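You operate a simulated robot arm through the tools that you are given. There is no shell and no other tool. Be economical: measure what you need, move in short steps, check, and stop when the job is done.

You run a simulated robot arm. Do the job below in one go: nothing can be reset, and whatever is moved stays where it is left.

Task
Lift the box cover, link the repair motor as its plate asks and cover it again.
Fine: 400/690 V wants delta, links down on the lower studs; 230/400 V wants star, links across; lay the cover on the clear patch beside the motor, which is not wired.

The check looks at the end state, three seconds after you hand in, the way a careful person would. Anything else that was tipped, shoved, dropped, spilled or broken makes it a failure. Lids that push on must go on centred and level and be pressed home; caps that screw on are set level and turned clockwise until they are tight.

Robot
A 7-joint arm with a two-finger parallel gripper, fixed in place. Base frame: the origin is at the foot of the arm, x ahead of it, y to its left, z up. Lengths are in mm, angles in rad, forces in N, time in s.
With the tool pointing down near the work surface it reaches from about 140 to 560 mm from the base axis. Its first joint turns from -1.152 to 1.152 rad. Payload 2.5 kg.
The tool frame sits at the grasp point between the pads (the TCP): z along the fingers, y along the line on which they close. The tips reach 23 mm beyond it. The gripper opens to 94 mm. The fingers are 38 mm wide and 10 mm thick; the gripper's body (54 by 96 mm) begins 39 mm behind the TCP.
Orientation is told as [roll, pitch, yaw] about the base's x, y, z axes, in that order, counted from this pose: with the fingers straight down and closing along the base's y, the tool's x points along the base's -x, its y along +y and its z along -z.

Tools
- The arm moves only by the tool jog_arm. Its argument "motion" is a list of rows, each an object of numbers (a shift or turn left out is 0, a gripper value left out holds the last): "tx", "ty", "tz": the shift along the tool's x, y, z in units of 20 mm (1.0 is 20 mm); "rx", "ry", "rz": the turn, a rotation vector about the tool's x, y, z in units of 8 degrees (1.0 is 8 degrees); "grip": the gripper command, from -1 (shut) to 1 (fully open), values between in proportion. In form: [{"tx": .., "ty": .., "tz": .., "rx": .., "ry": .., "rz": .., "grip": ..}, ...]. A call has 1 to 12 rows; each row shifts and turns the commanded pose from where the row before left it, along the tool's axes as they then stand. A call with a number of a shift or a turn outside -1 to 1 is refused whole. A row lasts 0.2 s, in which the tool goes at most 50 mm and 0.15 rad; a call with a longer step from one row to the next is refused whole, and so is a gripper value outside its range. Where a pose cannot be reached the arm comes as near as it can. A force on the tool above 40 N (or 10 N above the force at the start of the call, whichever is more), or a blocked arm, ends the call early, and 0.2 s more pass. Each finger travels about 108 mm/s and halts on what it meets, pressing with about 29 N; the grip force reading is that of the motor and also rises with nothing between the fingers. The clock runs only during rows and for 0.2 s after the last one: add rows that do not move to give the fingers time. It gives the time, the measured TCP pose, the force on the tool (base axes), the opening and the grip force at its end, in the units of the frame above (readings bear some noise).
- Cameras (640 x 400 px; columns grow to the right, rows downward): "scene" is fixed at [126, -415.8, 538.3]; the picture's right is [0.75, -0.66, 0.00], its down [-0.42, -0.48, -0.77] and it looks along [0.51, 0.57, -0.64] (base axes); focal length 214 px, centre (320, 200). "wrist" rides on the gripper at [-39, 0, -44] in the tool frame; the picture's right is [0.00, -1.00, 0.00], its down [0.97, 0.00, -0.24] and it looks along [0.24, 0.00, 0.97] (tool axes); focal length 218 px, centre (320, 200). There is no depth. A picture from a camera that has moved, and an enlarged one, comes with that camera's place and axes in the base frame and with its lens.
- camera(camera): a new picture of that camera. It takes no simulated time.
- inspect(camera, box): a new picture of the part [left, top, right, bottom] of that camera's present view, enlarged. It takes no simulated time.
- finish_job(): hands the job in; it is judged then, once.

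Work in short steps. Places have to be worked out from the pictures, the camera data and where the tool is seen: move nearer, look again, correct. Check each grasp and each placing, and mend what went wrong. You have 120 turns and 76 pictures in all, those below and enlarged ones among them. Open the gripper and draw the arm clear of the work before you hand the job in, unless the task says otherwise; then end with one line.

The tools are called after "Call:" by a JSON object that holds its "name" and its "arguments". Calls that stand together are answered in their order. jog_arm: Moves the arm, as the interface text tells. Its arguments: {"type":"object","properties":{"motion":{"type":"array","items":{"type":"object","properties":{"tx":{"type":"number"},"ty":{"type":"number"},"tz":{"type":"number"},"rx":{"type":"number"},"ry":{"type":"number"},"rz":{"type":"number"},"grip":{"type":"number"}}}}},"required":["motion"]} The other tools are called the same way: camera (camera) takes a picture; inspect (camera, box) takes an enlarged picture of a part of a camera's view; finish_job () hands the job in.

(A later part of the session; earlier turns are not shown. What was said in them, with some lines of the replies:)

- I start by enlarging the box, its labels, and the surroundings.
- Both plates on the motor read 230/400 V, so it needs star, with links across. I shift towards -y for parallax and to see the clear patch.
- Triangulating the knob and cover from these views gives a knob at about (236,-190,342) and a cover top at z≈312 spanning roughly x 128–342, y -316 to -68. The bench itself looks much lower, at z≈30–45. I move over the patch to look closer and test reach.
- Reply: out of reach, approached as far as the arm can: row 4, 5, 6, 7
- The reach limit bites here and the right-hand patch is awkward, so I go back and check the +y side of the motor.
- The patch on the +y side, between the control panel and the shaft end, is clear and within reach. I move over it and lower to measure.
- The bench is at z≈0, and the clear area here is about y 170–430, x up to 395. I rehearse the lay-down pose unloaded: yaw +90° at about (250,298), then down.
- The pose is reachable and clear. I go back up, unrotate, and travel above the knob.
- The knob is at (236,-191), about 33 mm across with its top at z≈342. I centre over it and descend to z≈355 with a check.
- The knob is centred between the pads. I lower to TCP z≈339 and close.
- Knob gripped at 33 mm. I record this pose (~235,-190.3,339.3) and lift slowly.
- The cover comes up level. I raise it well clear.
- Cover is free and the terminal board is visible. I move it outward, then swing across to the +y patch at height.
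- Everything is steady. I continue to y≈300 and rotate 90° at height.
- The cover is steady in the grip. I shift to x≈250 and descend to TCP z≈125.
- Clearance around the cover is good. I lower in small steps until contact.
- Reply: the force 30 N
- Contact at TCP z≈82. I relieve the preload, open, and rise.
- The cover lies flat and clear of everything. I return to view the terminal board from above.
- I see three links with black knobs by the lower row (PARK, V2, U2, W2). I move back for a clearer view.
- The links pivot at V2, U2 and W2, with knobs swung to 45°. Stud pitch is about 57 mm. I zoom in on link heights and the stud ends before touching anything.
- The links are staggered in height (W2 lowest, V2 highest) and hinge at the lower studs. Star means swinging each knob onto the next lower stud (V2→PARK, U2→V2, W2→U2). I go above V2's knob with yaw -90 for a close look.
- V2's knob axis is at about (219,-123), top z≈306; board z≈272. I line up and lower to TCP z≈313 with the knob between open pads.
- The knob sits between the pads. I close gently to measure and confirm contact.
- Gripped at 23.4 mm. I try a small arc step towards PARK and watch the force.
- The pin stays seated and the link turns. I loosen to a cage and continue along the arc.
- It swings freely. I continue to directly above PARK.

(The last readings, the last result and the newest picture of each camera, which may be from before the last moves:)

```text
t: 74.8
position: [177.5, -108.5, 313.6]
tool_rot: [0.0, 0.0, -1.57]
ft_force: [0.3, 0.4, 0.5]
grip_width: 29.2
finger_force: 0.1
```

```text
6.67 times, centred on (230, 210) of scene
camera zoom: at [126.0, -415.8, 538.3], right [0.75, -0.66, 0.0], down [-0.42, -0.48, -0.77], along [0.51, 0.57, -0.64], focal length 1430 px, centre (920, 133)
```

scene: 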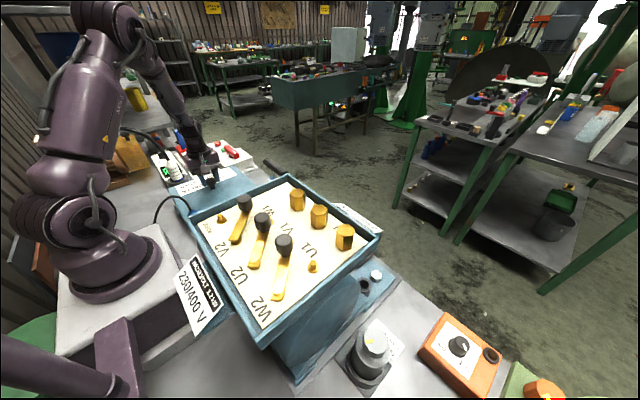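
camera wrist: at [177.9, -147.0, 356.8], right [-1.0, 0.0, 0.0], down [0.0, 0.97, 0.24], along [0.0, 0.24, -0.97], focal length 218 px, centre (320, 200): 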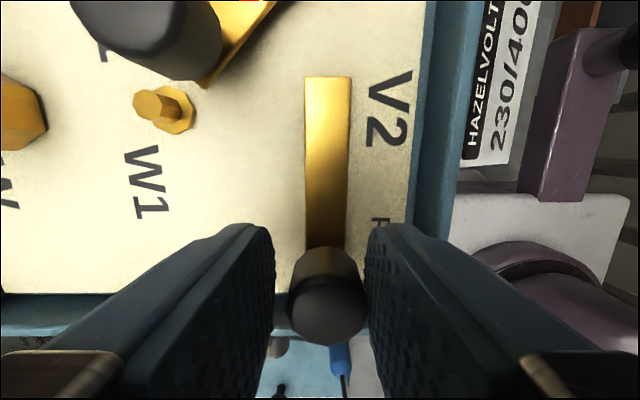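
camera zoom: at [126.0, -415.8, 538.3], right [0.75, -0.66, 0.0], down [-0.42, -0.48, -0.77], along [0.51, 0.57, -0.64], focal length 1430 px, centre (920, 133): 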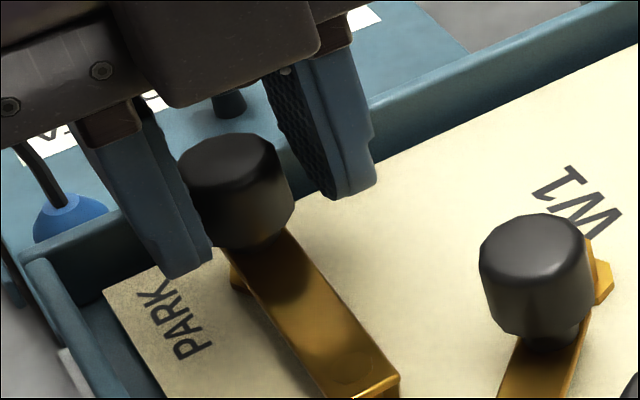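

V2's link now lies straight across at PARK. I open, rise, and go to the U2 knob at about (219,-180).

Call:
{"name": "jog_arm", "arguments": {"motion": [{"grip": -0.24}, {"tz": -1}, {"tz": -1, "grip": -0.2}, {"tx": -1, "ty": 1}, {"tx": -1, "ty": 1}, {"tx": -1, "ty": 0.07}, {"tx": -0.57}, {}]}}

Call:
{"name": "camera", "arguments": {"camera": "wrist"}}

Call:
{"name": "inspect", "arguments": {"camera": "scene", "box": [200, 180, 300, 260]}}

```text
t: 76.6
position: [219.2, -180.1, 351.9]
tool_rot: [-0.002, 0.0, -1.572]
ft_force: [0.4, -0.1, 0.1]
grip_width: 37.7
finger_force: 0.1
```

```text
32 pictures are left
camera wrist: at [219.9, -219.4, 396.7], right [-1.0, 0.0, 0.0], down [0.0, 0.97, 0.24], along [0.0, 0.24, -0.97], focal length 218 px, centre (320, 200)
```

wrist: 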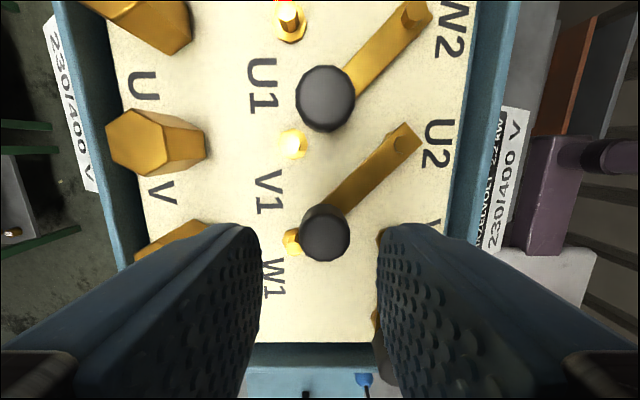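

```text
5.00 times, centred on (250, 220) of scene
camera zoom: at [126.0, -415.8, 538.3], right [0.75, -0.66, 0.0], down [-0.42, -0.48, -0.77], along [0.51, 0.57, -0.64], focal length 1072 px, centre (670, 100)
```

zoom: 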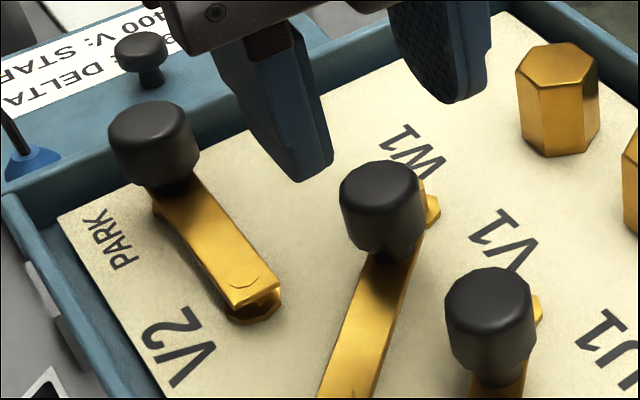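

U2's knob is at (217.5,-181). I lower around it and swing the first part of the arc.

Call:
{"name": "jog_arm", "arguments": {"motion": [{"ty": -0.08}, {"tz": 1}, {"tz": 0.6}, {"tz": 0.35}, {"grip": -0.36}, {}, {"ty": -0.22, "tx": 0.2}, {"ty": -0.25, "tx": 0.18}, {"ty": -0.25, "tx": 0.15}, {}]}}

Call:
{"name": "camera", "arguments": {"camera": "wrist"}}

```text
t: 78.8
position: [204.3, -169.0, 313.4]
tool_rot: [0.0, 0.0, -1.573]
ft_force: [0.1, 0.2, 0.3]
grip_width: 30.5
finger_force: 0.3
```

```text
30 pictures are left
camera wrist: at [203.6, -207.7, 357.7], right [-1.0, 0.0, 0.0], down [0.0, 0.97, 0.24], along [0.0, 0.24, -0.97], focal length 218 px, centre (320, 200)
```

wrist: 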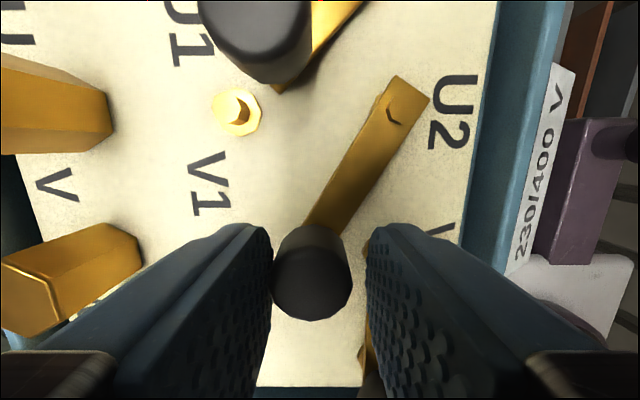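

No resistance so far. I continue in small steps towards V2, ending near x≈180.

Call:
{"name": "jog_arm", "arguments": {"motion": [{"ty": -0.25, "tx": 0.11}, {"ty": -0.25, "tx": 0.09}, {"ty": -0.2, "tx": 0.06}, {}]}}

Call:
{"name": "camera", "arguments": {"camera": "wrist"}}

Call:
{"name": "inspect", "arguments": {"camera": "scene", "box": [200, 180, 300, 260]}}

```text
t: 79.8
position: [188.9, -163.8, 313.7]
tool_rot: [-0.001, 0.003, -1.572]
ft_force: [0.8, -1.0, 0.6]
grip_width: 30.2
finger_force: 0.2
```

```text
29 pictures are left
camera wrist: at [189.6, -202.8, 358.2], right [-1.0, 0.0, 0.0], down [0.0, 0.97, 0.24], along [0.0, 0.24, -0.97], focal length 218 px, centre (320, 200)
```

wrist: 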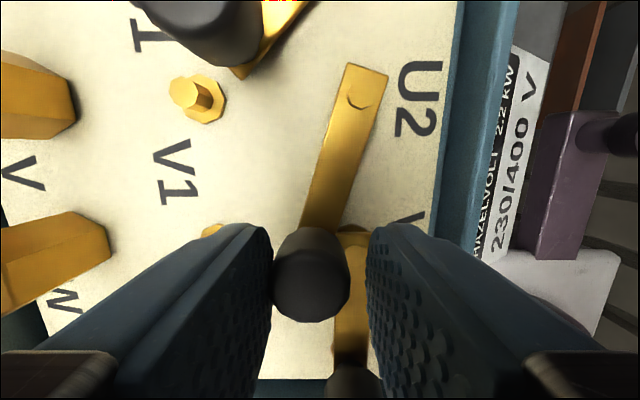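

```text
5.00 times, centred on (250, 220) of scene
camera zoom: at [126.0, -415.8, 538.3], right [0.75, -0.66, 0.0], down [-0.42, -0.48, -0.77], along [0.51, 0.57, -0.64], focal length 1072 px, centre (670, 100)
```

zoom: 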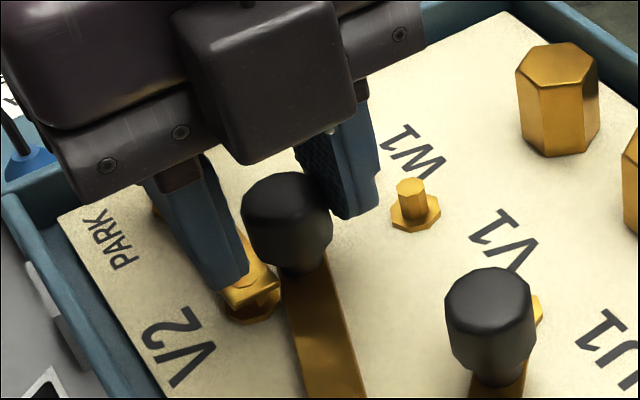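

Still free. I continue the last ~11 mm with force watch.

Call:
{"name": "jog_arm", "arguments": {"motion": [{"ty": -0.2, "tx": 0.03}, {"ty": -0.2, "tx": 0.03}, {}]}}

Call:
{"name": "camera", "arguments": {"camera": "wrist"}}

```text
t: 80.6
position: [181.8, -163.1, 314.0]
tool_rot: [0.001, 0.0, -1.571]
ft_force: [-1.8, -0.8, -0.3]
grip_width: 31.0
finger_force: 1.0
```

```text
27 pictures are left
camera wrist: at [181.7, -201.5, 358.1], right [-1.0, 0.0, 0.0], down [0.0, 0.97, 0.24], along [0.0, 0.24, -0.97], focal length 218 px, centre (320, 200)
```

wrist: 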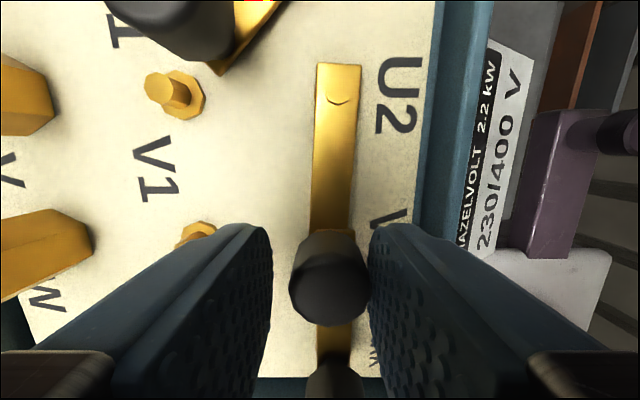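

It passed to V2 with no resistance and is about 2° short. I shift to x≈176 and close to centre it, then reopen.

Call:
{"name": "jog_arm", "arguments": {"motion": [{"ty": -0.3}, {"grip": -0.46}, {}, {"grip": -0.3}, {}]}}

Call:
{"name": "camera", "arguments": {"camera": "wrist"}}

```text
t: 81.8
position: [174.9, -161.7, 313.8]
tool_rot: [-0.001, 0.0, -1.571]
ft_force: [0.0, 0.8, -0.6]
grip_width: 32.9
finger_force: 0.0
```

```text
26 pictures are left
camera wrist: at [175.8, -201.4, 358.1], right [-1.0, 0.0, 0.0], down [0.0, 0.97, 0.24], along [0.0, 0.24, -0.97], focal length 218 px, centre (320, 200)
```

wrist: 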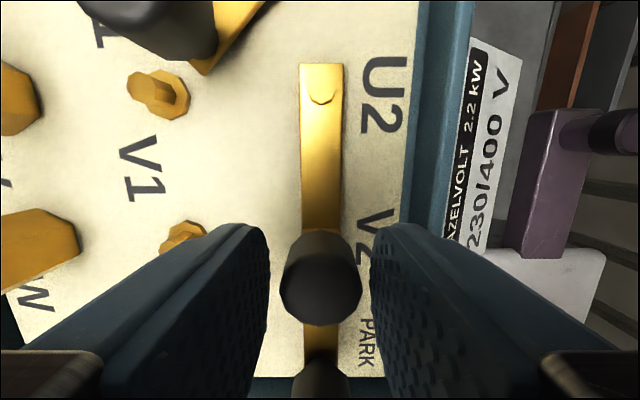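

U2's link is now dead straight across. I rise and go to the W2 knob at about (217,-237).

Call:
{"name": "jog_arm", "arguments": {"motion": [{"grip": -0.24}, {"tz": -1}, {"tz": -1, "grip": -0.2}, {"tx": -1, "ty": 1}, {"tx": -1, "ty": 1}, {"tx": -1, "ty": 0.12}, {"tx": -0.75}, {}]}}

Call:
{"name": "camera", "arguments": {"camera": "wrist"}}

```text
t: 83.6
position: [218.1, -238.0, 352.4]
tool_rot: [-0.001, 0.001, -1.569]
ft_force: [0.4, -0.2, 0.5]
grip_width: 37.8
finger_force: 0.2
```

```text
25 pictures are left
camera wrist: at [217.4, -277.2, 397.8], right [-1.0, 0.0, 0.0], down [0.0, 0.97, 0.24], along [0.0, 0.24, -0.97], focal length 218 px, centre (320, 200)
```

wrist: 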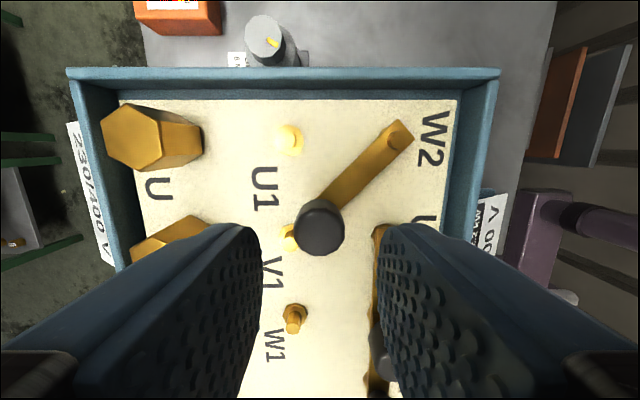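

Aligned with W2's knob. I lower and swing the same way.

Call:
{"name": "jog_arm", "arguments": {"motion": [{"tz": 1}, {"tz": 0.6}, {"tz": 0.35}, {"grip": -0.36}, {}, {"ty": -0.22, "tx": 0.2}, {"ty": -0.25, "tx": 0.18}, {"ty": -0.25, "tx": 0.15}, {"ty": -0.25, "tx": 0.11}, {"ty": -0.25, "tx": 0.09}, {"ty": -0.2, "tx": 0.06}, {}]}}

Call:
{"name": "jog_arm", "arguments": {"motion": [{"ty": -0.2, "tx": 0.03}, {"ty": -0.2, "tx": 0.02}, {"ty": -0.25}, {}, {"grip": -0.46}, {}, {"grip": -0.3}, {}]}}

Call:
{"name": "camera", "arguments": {"camera": "wrist"}}

```text
t: 86.2
position: [189.2, -222.0, 315.1]
tool_rot: [0.0, -0.001, -1.571]
ft_force: [1.0, -0.2, -0.6]
grip_width: 30.2
finger_force: 0.4
```

```text
t: 88.0
position: [177.2, -219.9, 315.4]
tool_rot: [0.001, -0.001, -1.571]
ft_force: [0.1, -0.5, 0.5]
grip_width: 32.8
finger_force: 0.0
```

```text
24 pictures are left
camera wrist: at [176.7, -259.6, 359.3], right [-1.0, 0.0, 0.0], down [0.0, 0.97, 0.24], along [0.0, 0.24, -0.97], focal length 218 px, centre (320, 200)
```

wrist: 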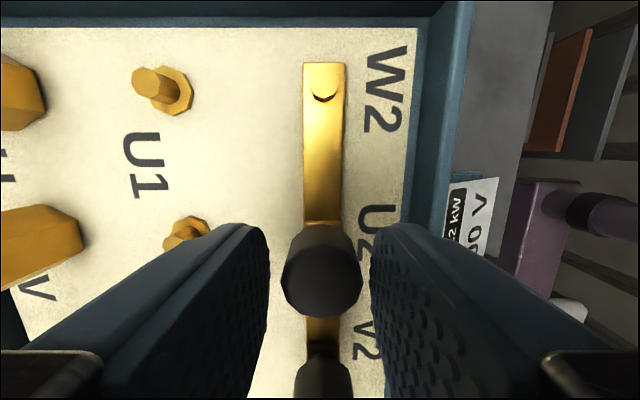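

W2's link is across as well. I rise, move aside and verify the whole board.

Call:
{"name": "jog_arm", "arguments": {"motion": [{"grip": -0.24}, {"tz": -1}, {"tz": -1, "grip": -0.2}, {"tz": -1}, {"tz": -1}, {"tz": -1}, {"tx": 1}, {"tx": 1}, {"tx": 1}, {"tx": 1}, {"tx": 1}, {}]}}

Call:
{"name": "inspect", "arguments": {"camera": "scene", "box": [180, 170, 400, 340]}}

```text
t: 90.6
position: [176.4, -119.8, 415.4]
tool_rot: [-0.001, 0.0, -1.572]
ft_force: [0.2, 0.0, 0.0]
grip_width: 37.4
finger_force: 0.2
```

```text
2.35 times, centred on (290, 255) of scene
camera zoom: at [126.0, -415.8, 538.3], right [0.75, -0.66, 0.0], down [-0.42, -0.48, -0.77], along [0.51, 0.57, -0.64], focal length 505 px, centre (391, 71)
```

zoom: 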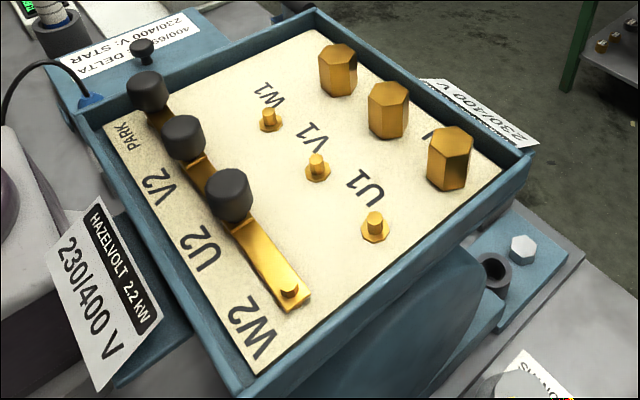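

All three links lie across in star, matching the plate. I unwind the wrist and travel back to the cover.

Call:
{"name": "jog_arm", "arguments": {"motion": [{"rz": -1}, {"rz": -1}, {"rz": -1}, {"rz": -1}, {"rz": -1}, {"rz": -1}, {"rz": -1}, {"rz": -1}, {"rz": -1}, {"rz": -1}, {"rz": -1}, {"rz": -0.25}]}}

Call:
{"name": "jog_arm", "arguments": {"motion": [{"tx": -1, "ty": 1}, {"tx": -1, "ty": 1}, {"tx": -1, "ty": 1}, {"tx": -0.7, "ty": 1}, {"ty": 1}, {"ty": 1}, {"ty": 1}, {"ty": 1}, {"ty": 1}, {"ty": 1}, {"ty": 1}, {"ty": 1}]}}

Call:
{"name": "jog_arm", "arguments": {"motion": [{"ty": 1, "grip": 0.5}, {"ty": 1}, {"ty": 1}, {"ty": 1}, {"ty": 1}, {"ty": 1}, {"ty": 1}, {"ty": 1}, {"ty": 0.85}, {"rz": -1}, {"rz": -1}, {"rz": -1}]}}

Call:
{"name": "jog_arm", "arguments": {"motion": [{"tz": 1, "rz": -1}, {"tz": 1, "rz": -1}, {"tz": 1, "rz": -1}, {"tz": 1, "rz": -1}, {"tz": 1, "rz": -1}, {"tz": 1, "rz": -1}, {"tz": 1, "rz": -1}, {"tz": 1, "rz": -1}, {"tz": 1, "rz": -0.25}, {"tz": 1}, {}]}}

Call:
{"name": "camera", "arguments": {"camera": "wrist"}}

```text
t: 93.2
position: [176.2, -120.4, 415.5]
tool_rot: [-0.001, 0.001, 0.001]
ft_force: [-0.6, 0.4, -0.5]
grip_width: 37.9
finger_force: 0.1
```

```text
t: 95.8
position: [251.1, 119.8, 415.2]
tool_rot: [-0.001, -0.001, 0.001]
ft_force: [0.0, 0.0, 0.3]
grip_width: 37.7
finger_force: 0.0
```

```text
t: 98.4
position: [250.1, 296.5, 415.5]
tool_rot: [0.001, -0.001, 0.421]
ft_force: [0.2, 0.4, -1.0]
grip_width: 70.3
finger_force: 0.0
```

```text
t: 100.8
position: [250.2, 296.2, 214.9]
tool_rot: [0.001, 0.002, 1.572]
ft_force: [-0.1, -1.0, 0.2]
grip_width: 70.5
finger_force: 0.0
```

```text
22 pictures are left
camera wrist: at [250.4, 335.3, 258.6], right [1.0, 0.0, 0.0], down [0.0, -0.97, 0.24], along [0.0, -0.24, -0.97], focal length 218 px, centre (320, 200)
```

wrist: 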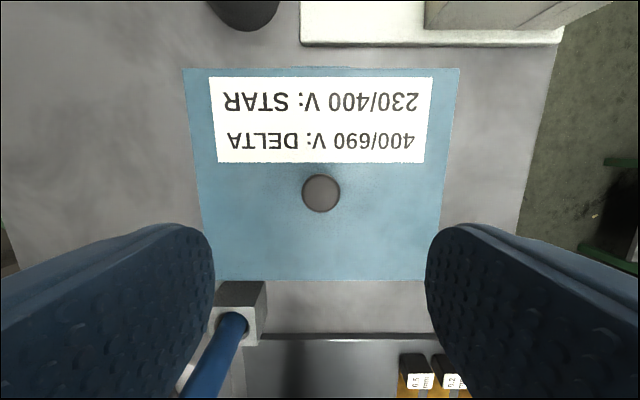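

The cover is undisturbed. I descend to the release pose (z≈83.5) and grip the knob.

Call:
{"name": "jog_arm", "arguments": {"motion": [{"tz": 1, "tx": -0.03}, {"tz": 1}, {"tz": 1}, {"tz": 1}, {"tz": 1}, {"tz": 0.8}, {"tz": 0.5}, {"tz": 0.25}, {}, {"grip": 0}, {"grip": -1}, {}]}}

Call:
{"name": "jog_arm", "arguments": {"motion": [{}, {"tz": -0.3}, {"tz": -0.6}, {"tz": -0.7}, {"tz": -0.8}, {"tz": -0.8}, {"tz": -0.8}, {"tz": -0.8}, {"tz": -0.8}, {"tz": -0.8}, {"tz": -0.8}, {}]}}

Call:
{"name": "camera", "arguments": {"camera": "wrist"}}

```text
t: 103.4
position: [250.1, 297.1, 83.6]
tool_rot: [0.0, -0.002, 1.571]
ft_force: [0.5, 0.4, -1.2]
grip_width: 33.0
finger_force: 29.5
```

```text
t: 106.0
position: [248.9, 296.7, 229.9]
tool_rot: [0.0, 0.0, 1.571]
ft_force: [-0.4, 0.2, -3.9]
grip_width: 33.1
finger_force: 29.1
```

```text
21 pictures are left
camera wrist: at [250.7, 336.1, 272.2], right [1.0, 0.0, 0.0], down [0.0, -0.97, 0.24], along [0.0, -0.24, -0.97], focal length 218 px, centre (320, 200)
```

wrist: 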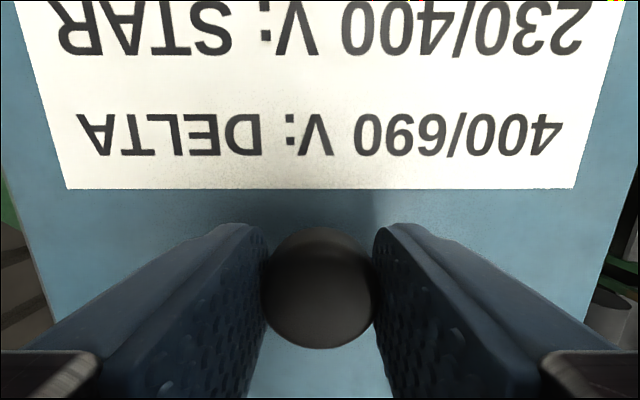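

Lifted level; compared with the first grasp, the knob sits ~2 mm further along tool +x and the tool ~2 mm lower on it, which I'll compensate for. I raise and rotate back.

Call:
{"name": "jog_arm", "arguments": {"motion": [{"tz": -0.8}, {"tz": -1}, {"tz": -1}, {"tz": -1}, {"tz": -1}, {"tz": -1}, {"tz": -1}, {"tz": -1}, {"tz": -1}, {"tz": -1}, {"tz": -1}, {"tz": -0.7}]}}

Call:
{"name": "jog_arm", "arguments": {"motion": [{"ty": -0.8, "rz": 0.85}, {"ty": -0.8, "rz": 0.95}, {"ty": -0.6, "rz": 0.95}, {"rz": 0.95}, {"rz": 0.95}, {"rz": 0.95}, {"rz": 0.95}, {"rz": 0.95}, {"rz": 0.95}, {"rz": 0.95}, {"rz": 0.95}, {"rz": 0.9}]}}

```text
t: 108.6
position: [250.6, 297.2, 457.8]
tool_rot: [0.0, 0.001, 1.57]
ft_force: [0.5, 0.7, -4.0]
grip_width: 33.4
finger_force: 28.8
```

```text
t: 111.2
position: [293.7, 292.3, 458.8]
tool_rot: [0.0, 0.0, -0.002]
ft_force: [0.0, -0.9, -4.5]
grip_width: 33.3
finger_force: 29.2
```

Now I travel back over the motor at height.

Call:
{"name": "jog_arm", "arguments": {"motion": [{"ty": -0.5}, {"ty": -0.9}, {"ty": -0.9}, {"ty": -0.9}, {"ty": -0.9}, {"ty": -0.9}, {"ty": -0.9}, {"ty": -0.9}, {"ty": -0.9}, {"ty": -0.9}, {"ty": -0.9}, {"ty": -0.9}]}}

Call:
{"name": "jog_arm", "arguments": {"motion": [{"ty": -0.9}, {"ty": -0.9}, {"ty": -0.9}, {"ty": -0.9}, {"ty": -0.9}, {"ty": -0.9}, {"ty": -0.9}, {"ty": -0.9}, {"ty": -0.9}, {"ty": -0.9}, {"ty": -0.9}, {"ty": -0.9}]}}

Call:
{"name": "jog_arm", "arguments": {"motion": [{"ty": -0.9}, {"ty": -0.9}, {"ty": -0.9}, {"ty": -0.2}, {"tx": 0.6}, {"tx": 0.8}, {"tx": 0.8}, {"tx": 0.65}, {}]}}

Call:
{"name": "camera", "arguments": {"camera": "wrist"}}

Call:
{"name": "camera", "arguments": {"camera": "scene"}}

```text
t: 113.8
position: [293.4, 83.8, 458.0]
tool_rot: [0.001, 0.001, 0.0]
ft_force: [0.8, 0.1, -3.1]
grip_width: 33.1
finger_force: 29.3
```

```text
t: 116.4
position: [293.4, -132.0, 457.2]
tool_rot: [-0.001, 0.0, -0.001]
ft_force: [0.3, -0.4, -3.2]
grip_width: 32.9
finger_force: 29.0
```

```text
t: 118.4
position: [236.8, -190.6, 458.0]
tool_rot: [0.0, -0.001, 0.0]
ft_force: [-0.6, -0.9, -3.7]
grip_width: 33.0
finger_force: 29.0
```

```text
20 pictures are left
camera wrist: at [276.1, -190.2, 501.7], right [0.0, -1.0, 0.0], down [-0.97, 0.0, 0.24], along [-0.24, 0.0, -0.97], focal length 218 px, centre (320, 200)
```

wrist: 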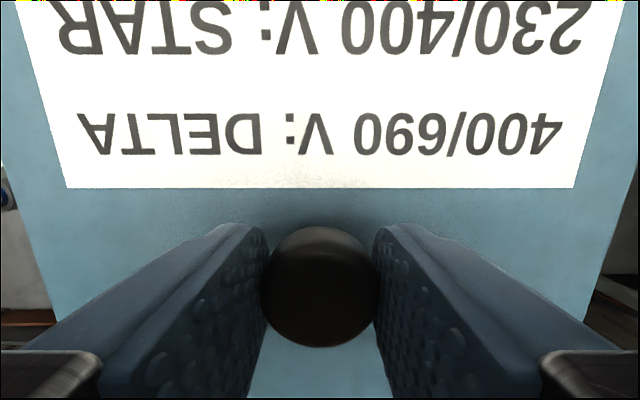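

```text
19 pictures are left
```

scene: 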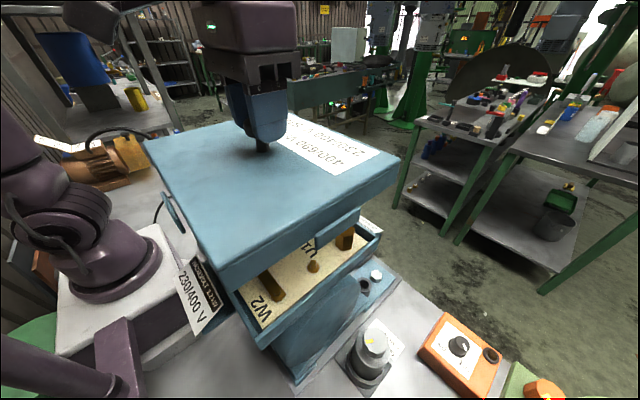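

Comparing label pixels, the cover is centred over its original place to within ~0.5 mm, and the seated TCP height should be ≈355 (the knob had slid in the grip at first lift). I lower to z≈380.

Call:
{"name": "jog_arm", "arguments": {"motion": [{"tz": 0.5}, {"tz": 0.7}, {"tz": 0.7}, {"tz": 0.7}, {"tz": 0.7}, {"tz": 0.6}, {}]}}

Call:
{"name": "inspect", "arguments": {"camera": "scene", "box": [150, 130, 410, 360]}}

```text
t: 120.0
position: [234.8, -191.0, 378.2]
tool_rot: [0.0, 0.0, 0.0]
ft_force: [1.1, -0.5, -3.4]
grip_width: 32.9
finger_force: 28.8
```

```text
1.74 times, centred on (280, 245) of scene
camera zoom: at [126.0, -415.8, 538.3], right [0.75, -0.66, 0.0], down [-0.42, -0.48, -0.77], along [0.51, 0.57, -0.64], focal length 373 px, centre (390, 122)
```

zoom: 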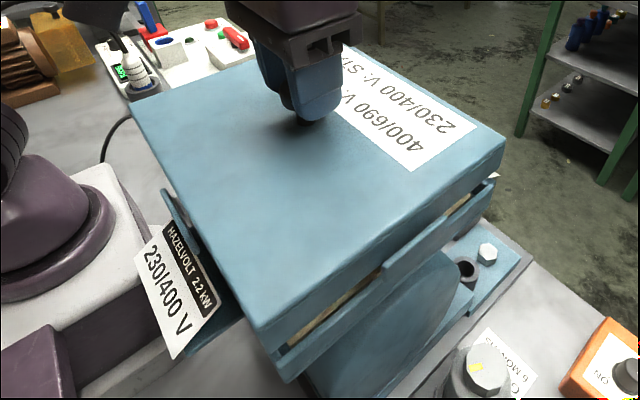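

Aligned and level, tabs outside the box walls. I lower slowly until it seats.

Call:
{"name": "jog_arm", "arguments": {"motion": [{"tz": 0.25}, {"tz": 0.25}, {"tz": 0.25}, {"tz": 0.2}, {"tz": 0.15}, {}]}}

Call:
{"name": "inspect", "arguments": {"camera": "scene", "box": [150, 130, 410, 360]}}

```text
t: 121.4
position: [237.8, -190.4, 358.3]
tool_rot: [0.0, 0.001, 0.001]
ft_force: [-0.6, 0.2, -3.9]
grip_width: 33.2
finger_force: 29.0
```

```text
1.74 times, centred on (280, 245) of scene
camera zoom: at [126.0, -415.8, 538.3], right [0.75, -0.66, 0.0], down [-0.42, -0.48, -0.77], along [0.51, 0.57, -0.64], focal length 373 px, centre (390, 122)
```

zoom: 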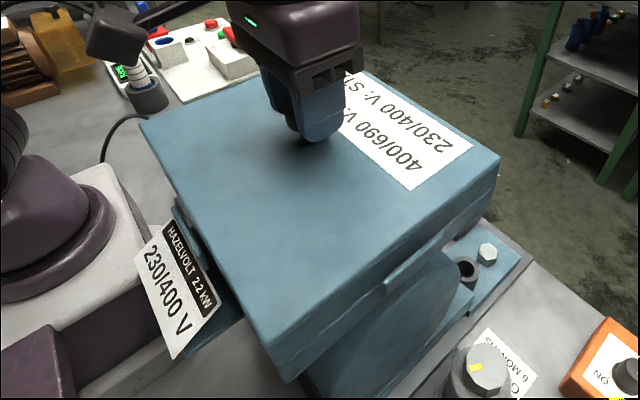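

Nearly seated, still hanging freely (force -3.9). I continue in fine steps.

Call:
{"name": "jog_arm", "arguments": {"motion": [{"tz": 0.06}, {"tz": 0.06}, {"tz": 0.06}, {"tz": 0.06}, {}]}}

```text
t: 122.6
position: [237.5, -190.9, 356.4]
tool_rot: [-0.001, -0.002, 0.0]
ft_force: [-6.6, 5.7, 28.8]
grip_width: 33.2
finger_force: 28.8
```

Firm contact at the expected height. I relieve, release and check against the original picture.

Call:
{"name": "jog_arm", "arguments": {"motion": [{"tz": -0.08}, {}, {"grip": -0.1}, {"grip": 0.5}, {"grip": 1}, {}]}}

Call:
{"name": "camera", "arguments": {"camera": "wrist"}}

Call:
{"name": "inspect", "arguments": {"camera": "scene", "box": [140, 140, 460, 400]}}

```text
t: 124.0
position: [237.0, -189.6, 355.7]
tool_rot: [0.001, 0.002, 0.0]
ft_force: [0.7, 0.1, 0.2]
grip_width: 94.0
finger_force: 0.0
```

```text
16 pictures are left
camera wrist: at [276.0, -189.9, 398.6], right [0.0, -1.0, 0.0], down [-0.97, 0.0, 0.24], along [-0.24, 0.0, -0.97], focal length 218 px, centre (320, 200)
```

wrist: 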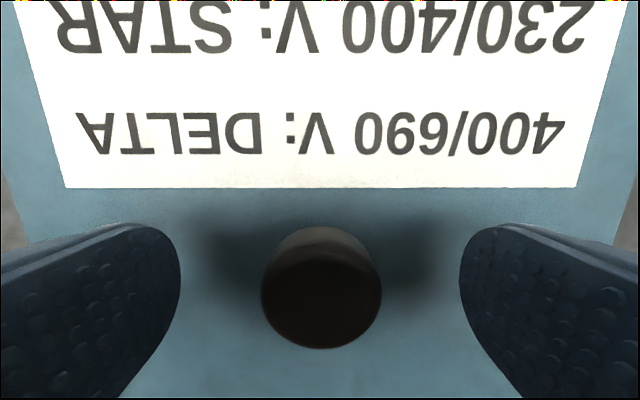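

```text
1.54 times, centred on (300, 270) of scene
camera zoom: at [126.0, -415.8, 538.3], right [0.75, -0.66, 0.0], down [-0.42, -0.48, -0.77], along [0.51, 0.57, -0.64], focal length 330 px, centre (351, 92)
```

zoom: 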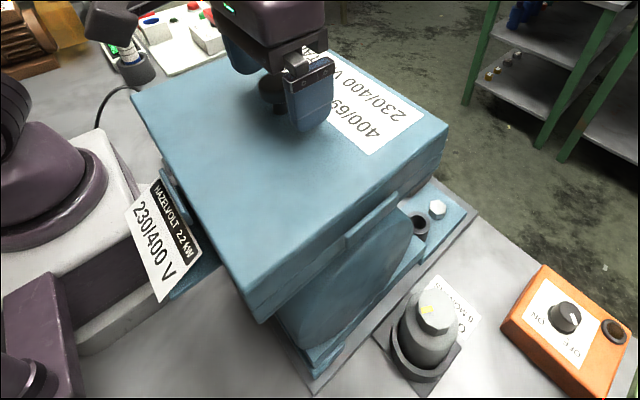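

It matches the original position. I press it home with closed fingertips on the knob top.

Call:
{"name": "jog_arm", "arguments": {"motion": [{"tz": -1}, {"tz": -0.5}, {"grip": -1}, {}, {}, {"tz": 0.4}, {"tz": 0.2}, {"tz": 0.1}, {"tz": 0.1}, {"tz": 0.1}, {"tz": 0.1}, {}]}}

```text
t: 125.9
position: [236.1, -189.9, 372.3]
tool_rot: [0.0, -0.004, -0.002]
ft_force: [-2.3, 0.3, 3.4]
grip_width: 0.0
finger_force: 29.0
stopped in row 9: the force on the tool passed its limit (the readings are from after the stop); the commanded pose is now the measured one
```

Contact at 372 with a brief 40 N push. I press once more in tiny steps, then look.

Call:
{"name": "jog_arm", "arguments": {"motion": [{"tz": 0.04}, {"tz": 0.04}, {"tz": 0.04}, {"tz": 0.04}, {"tz": 0.04}, {"tz": 0.04}, {}]}}

Call:
{"name": "inspect", "arguments": {"camera": "scene", "box": [140, 140, 460, 400]}}

```text
t: 126.7
position: [236.0, -189.0, 372.3]
tool_rot: [-0.002, -0.004, -0.003]
ft_force: [-0.8, 0.8, 3.9]
grip_width: 0.0
finger_force: 28.5
stopped in row 3: the force on the tool passed its limit (the readings are from after the stop); the commanded pose is now the measured one
```

```text
1.54 times, centred on (300, 270) of scene
camera zoom: at [126.0, -415.8, 538.3], right [0.75, -0.66, 0.0], down [-0.42, -0.48, -0.77], along [0.51, 0.57, -0.64], focal length 330 px, centre (351, 92)
```

zoom: 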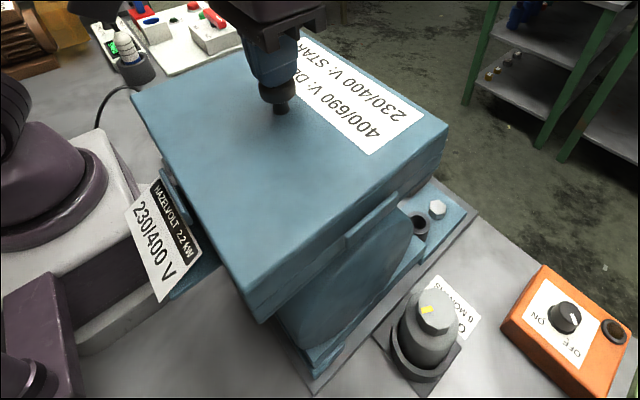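

The cover is solid and doesn't move further. I retract to the start pose, open, and compare with the first picture.

Call:
{"name": "jog_arm", "arguments": {"motion": [{"tz": -0.5}, {"tz": -1}, {"tz": -1}, {"tz": -1, "grip": 1}, {"tz": -1}, {"tz": -1}, {"tz": -1}, {"tz": -1}, {"tz": -0.33, "tx": -0.42, "ty": -1}, {"ty": -0.3}, {}]}}

Call:
{"name": "camera", "arguments": {"camera": "wrist"}}

Call:
{"name": "camera", "arguments": {"camera": "scene"}}

```text
t: 129.1
position: [244.2, -215.6, 528.1]
tool_rot: [0.0, -0.005, -0.003]
ft_force: [1.1, -0.1, -0.1]
grip_width: 94.0
finger_force: 0.0
```

```text
13 pictures are left
camera wrist: at [283.2, -216.0, 573.2], right [0.0, -1.0, 0.0], down [-0.97, 0.0, 0.23], along [-0.23, 0.0, -0.97], focal length 218 px, centre (320, 200)
```

wrist: 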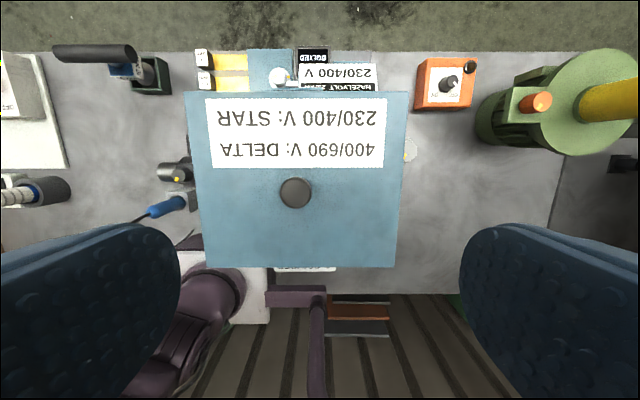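

```text
12 pictures are left
```

scene: 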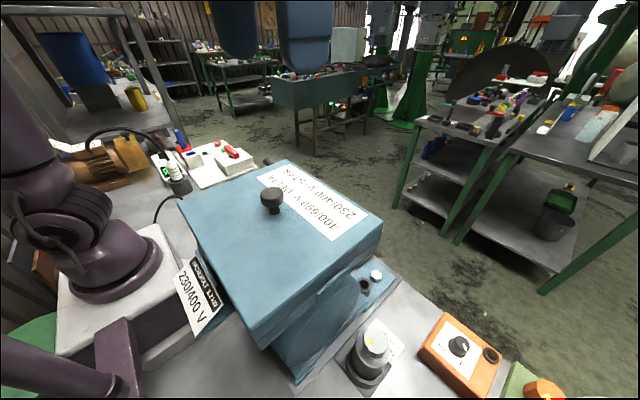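

The cover is back exactly as at the start, level and home, nothing else has moved, and the gripper is open and clear. I hand in.

Call:
{"name": "finish_job", "arguments": {}}

```text
The job is handed in.
```

The plate reads 230/400 V, so I swung the three links across for star, with the spare V2 link resting at PARK, then put the cover back on level and pressed it home.
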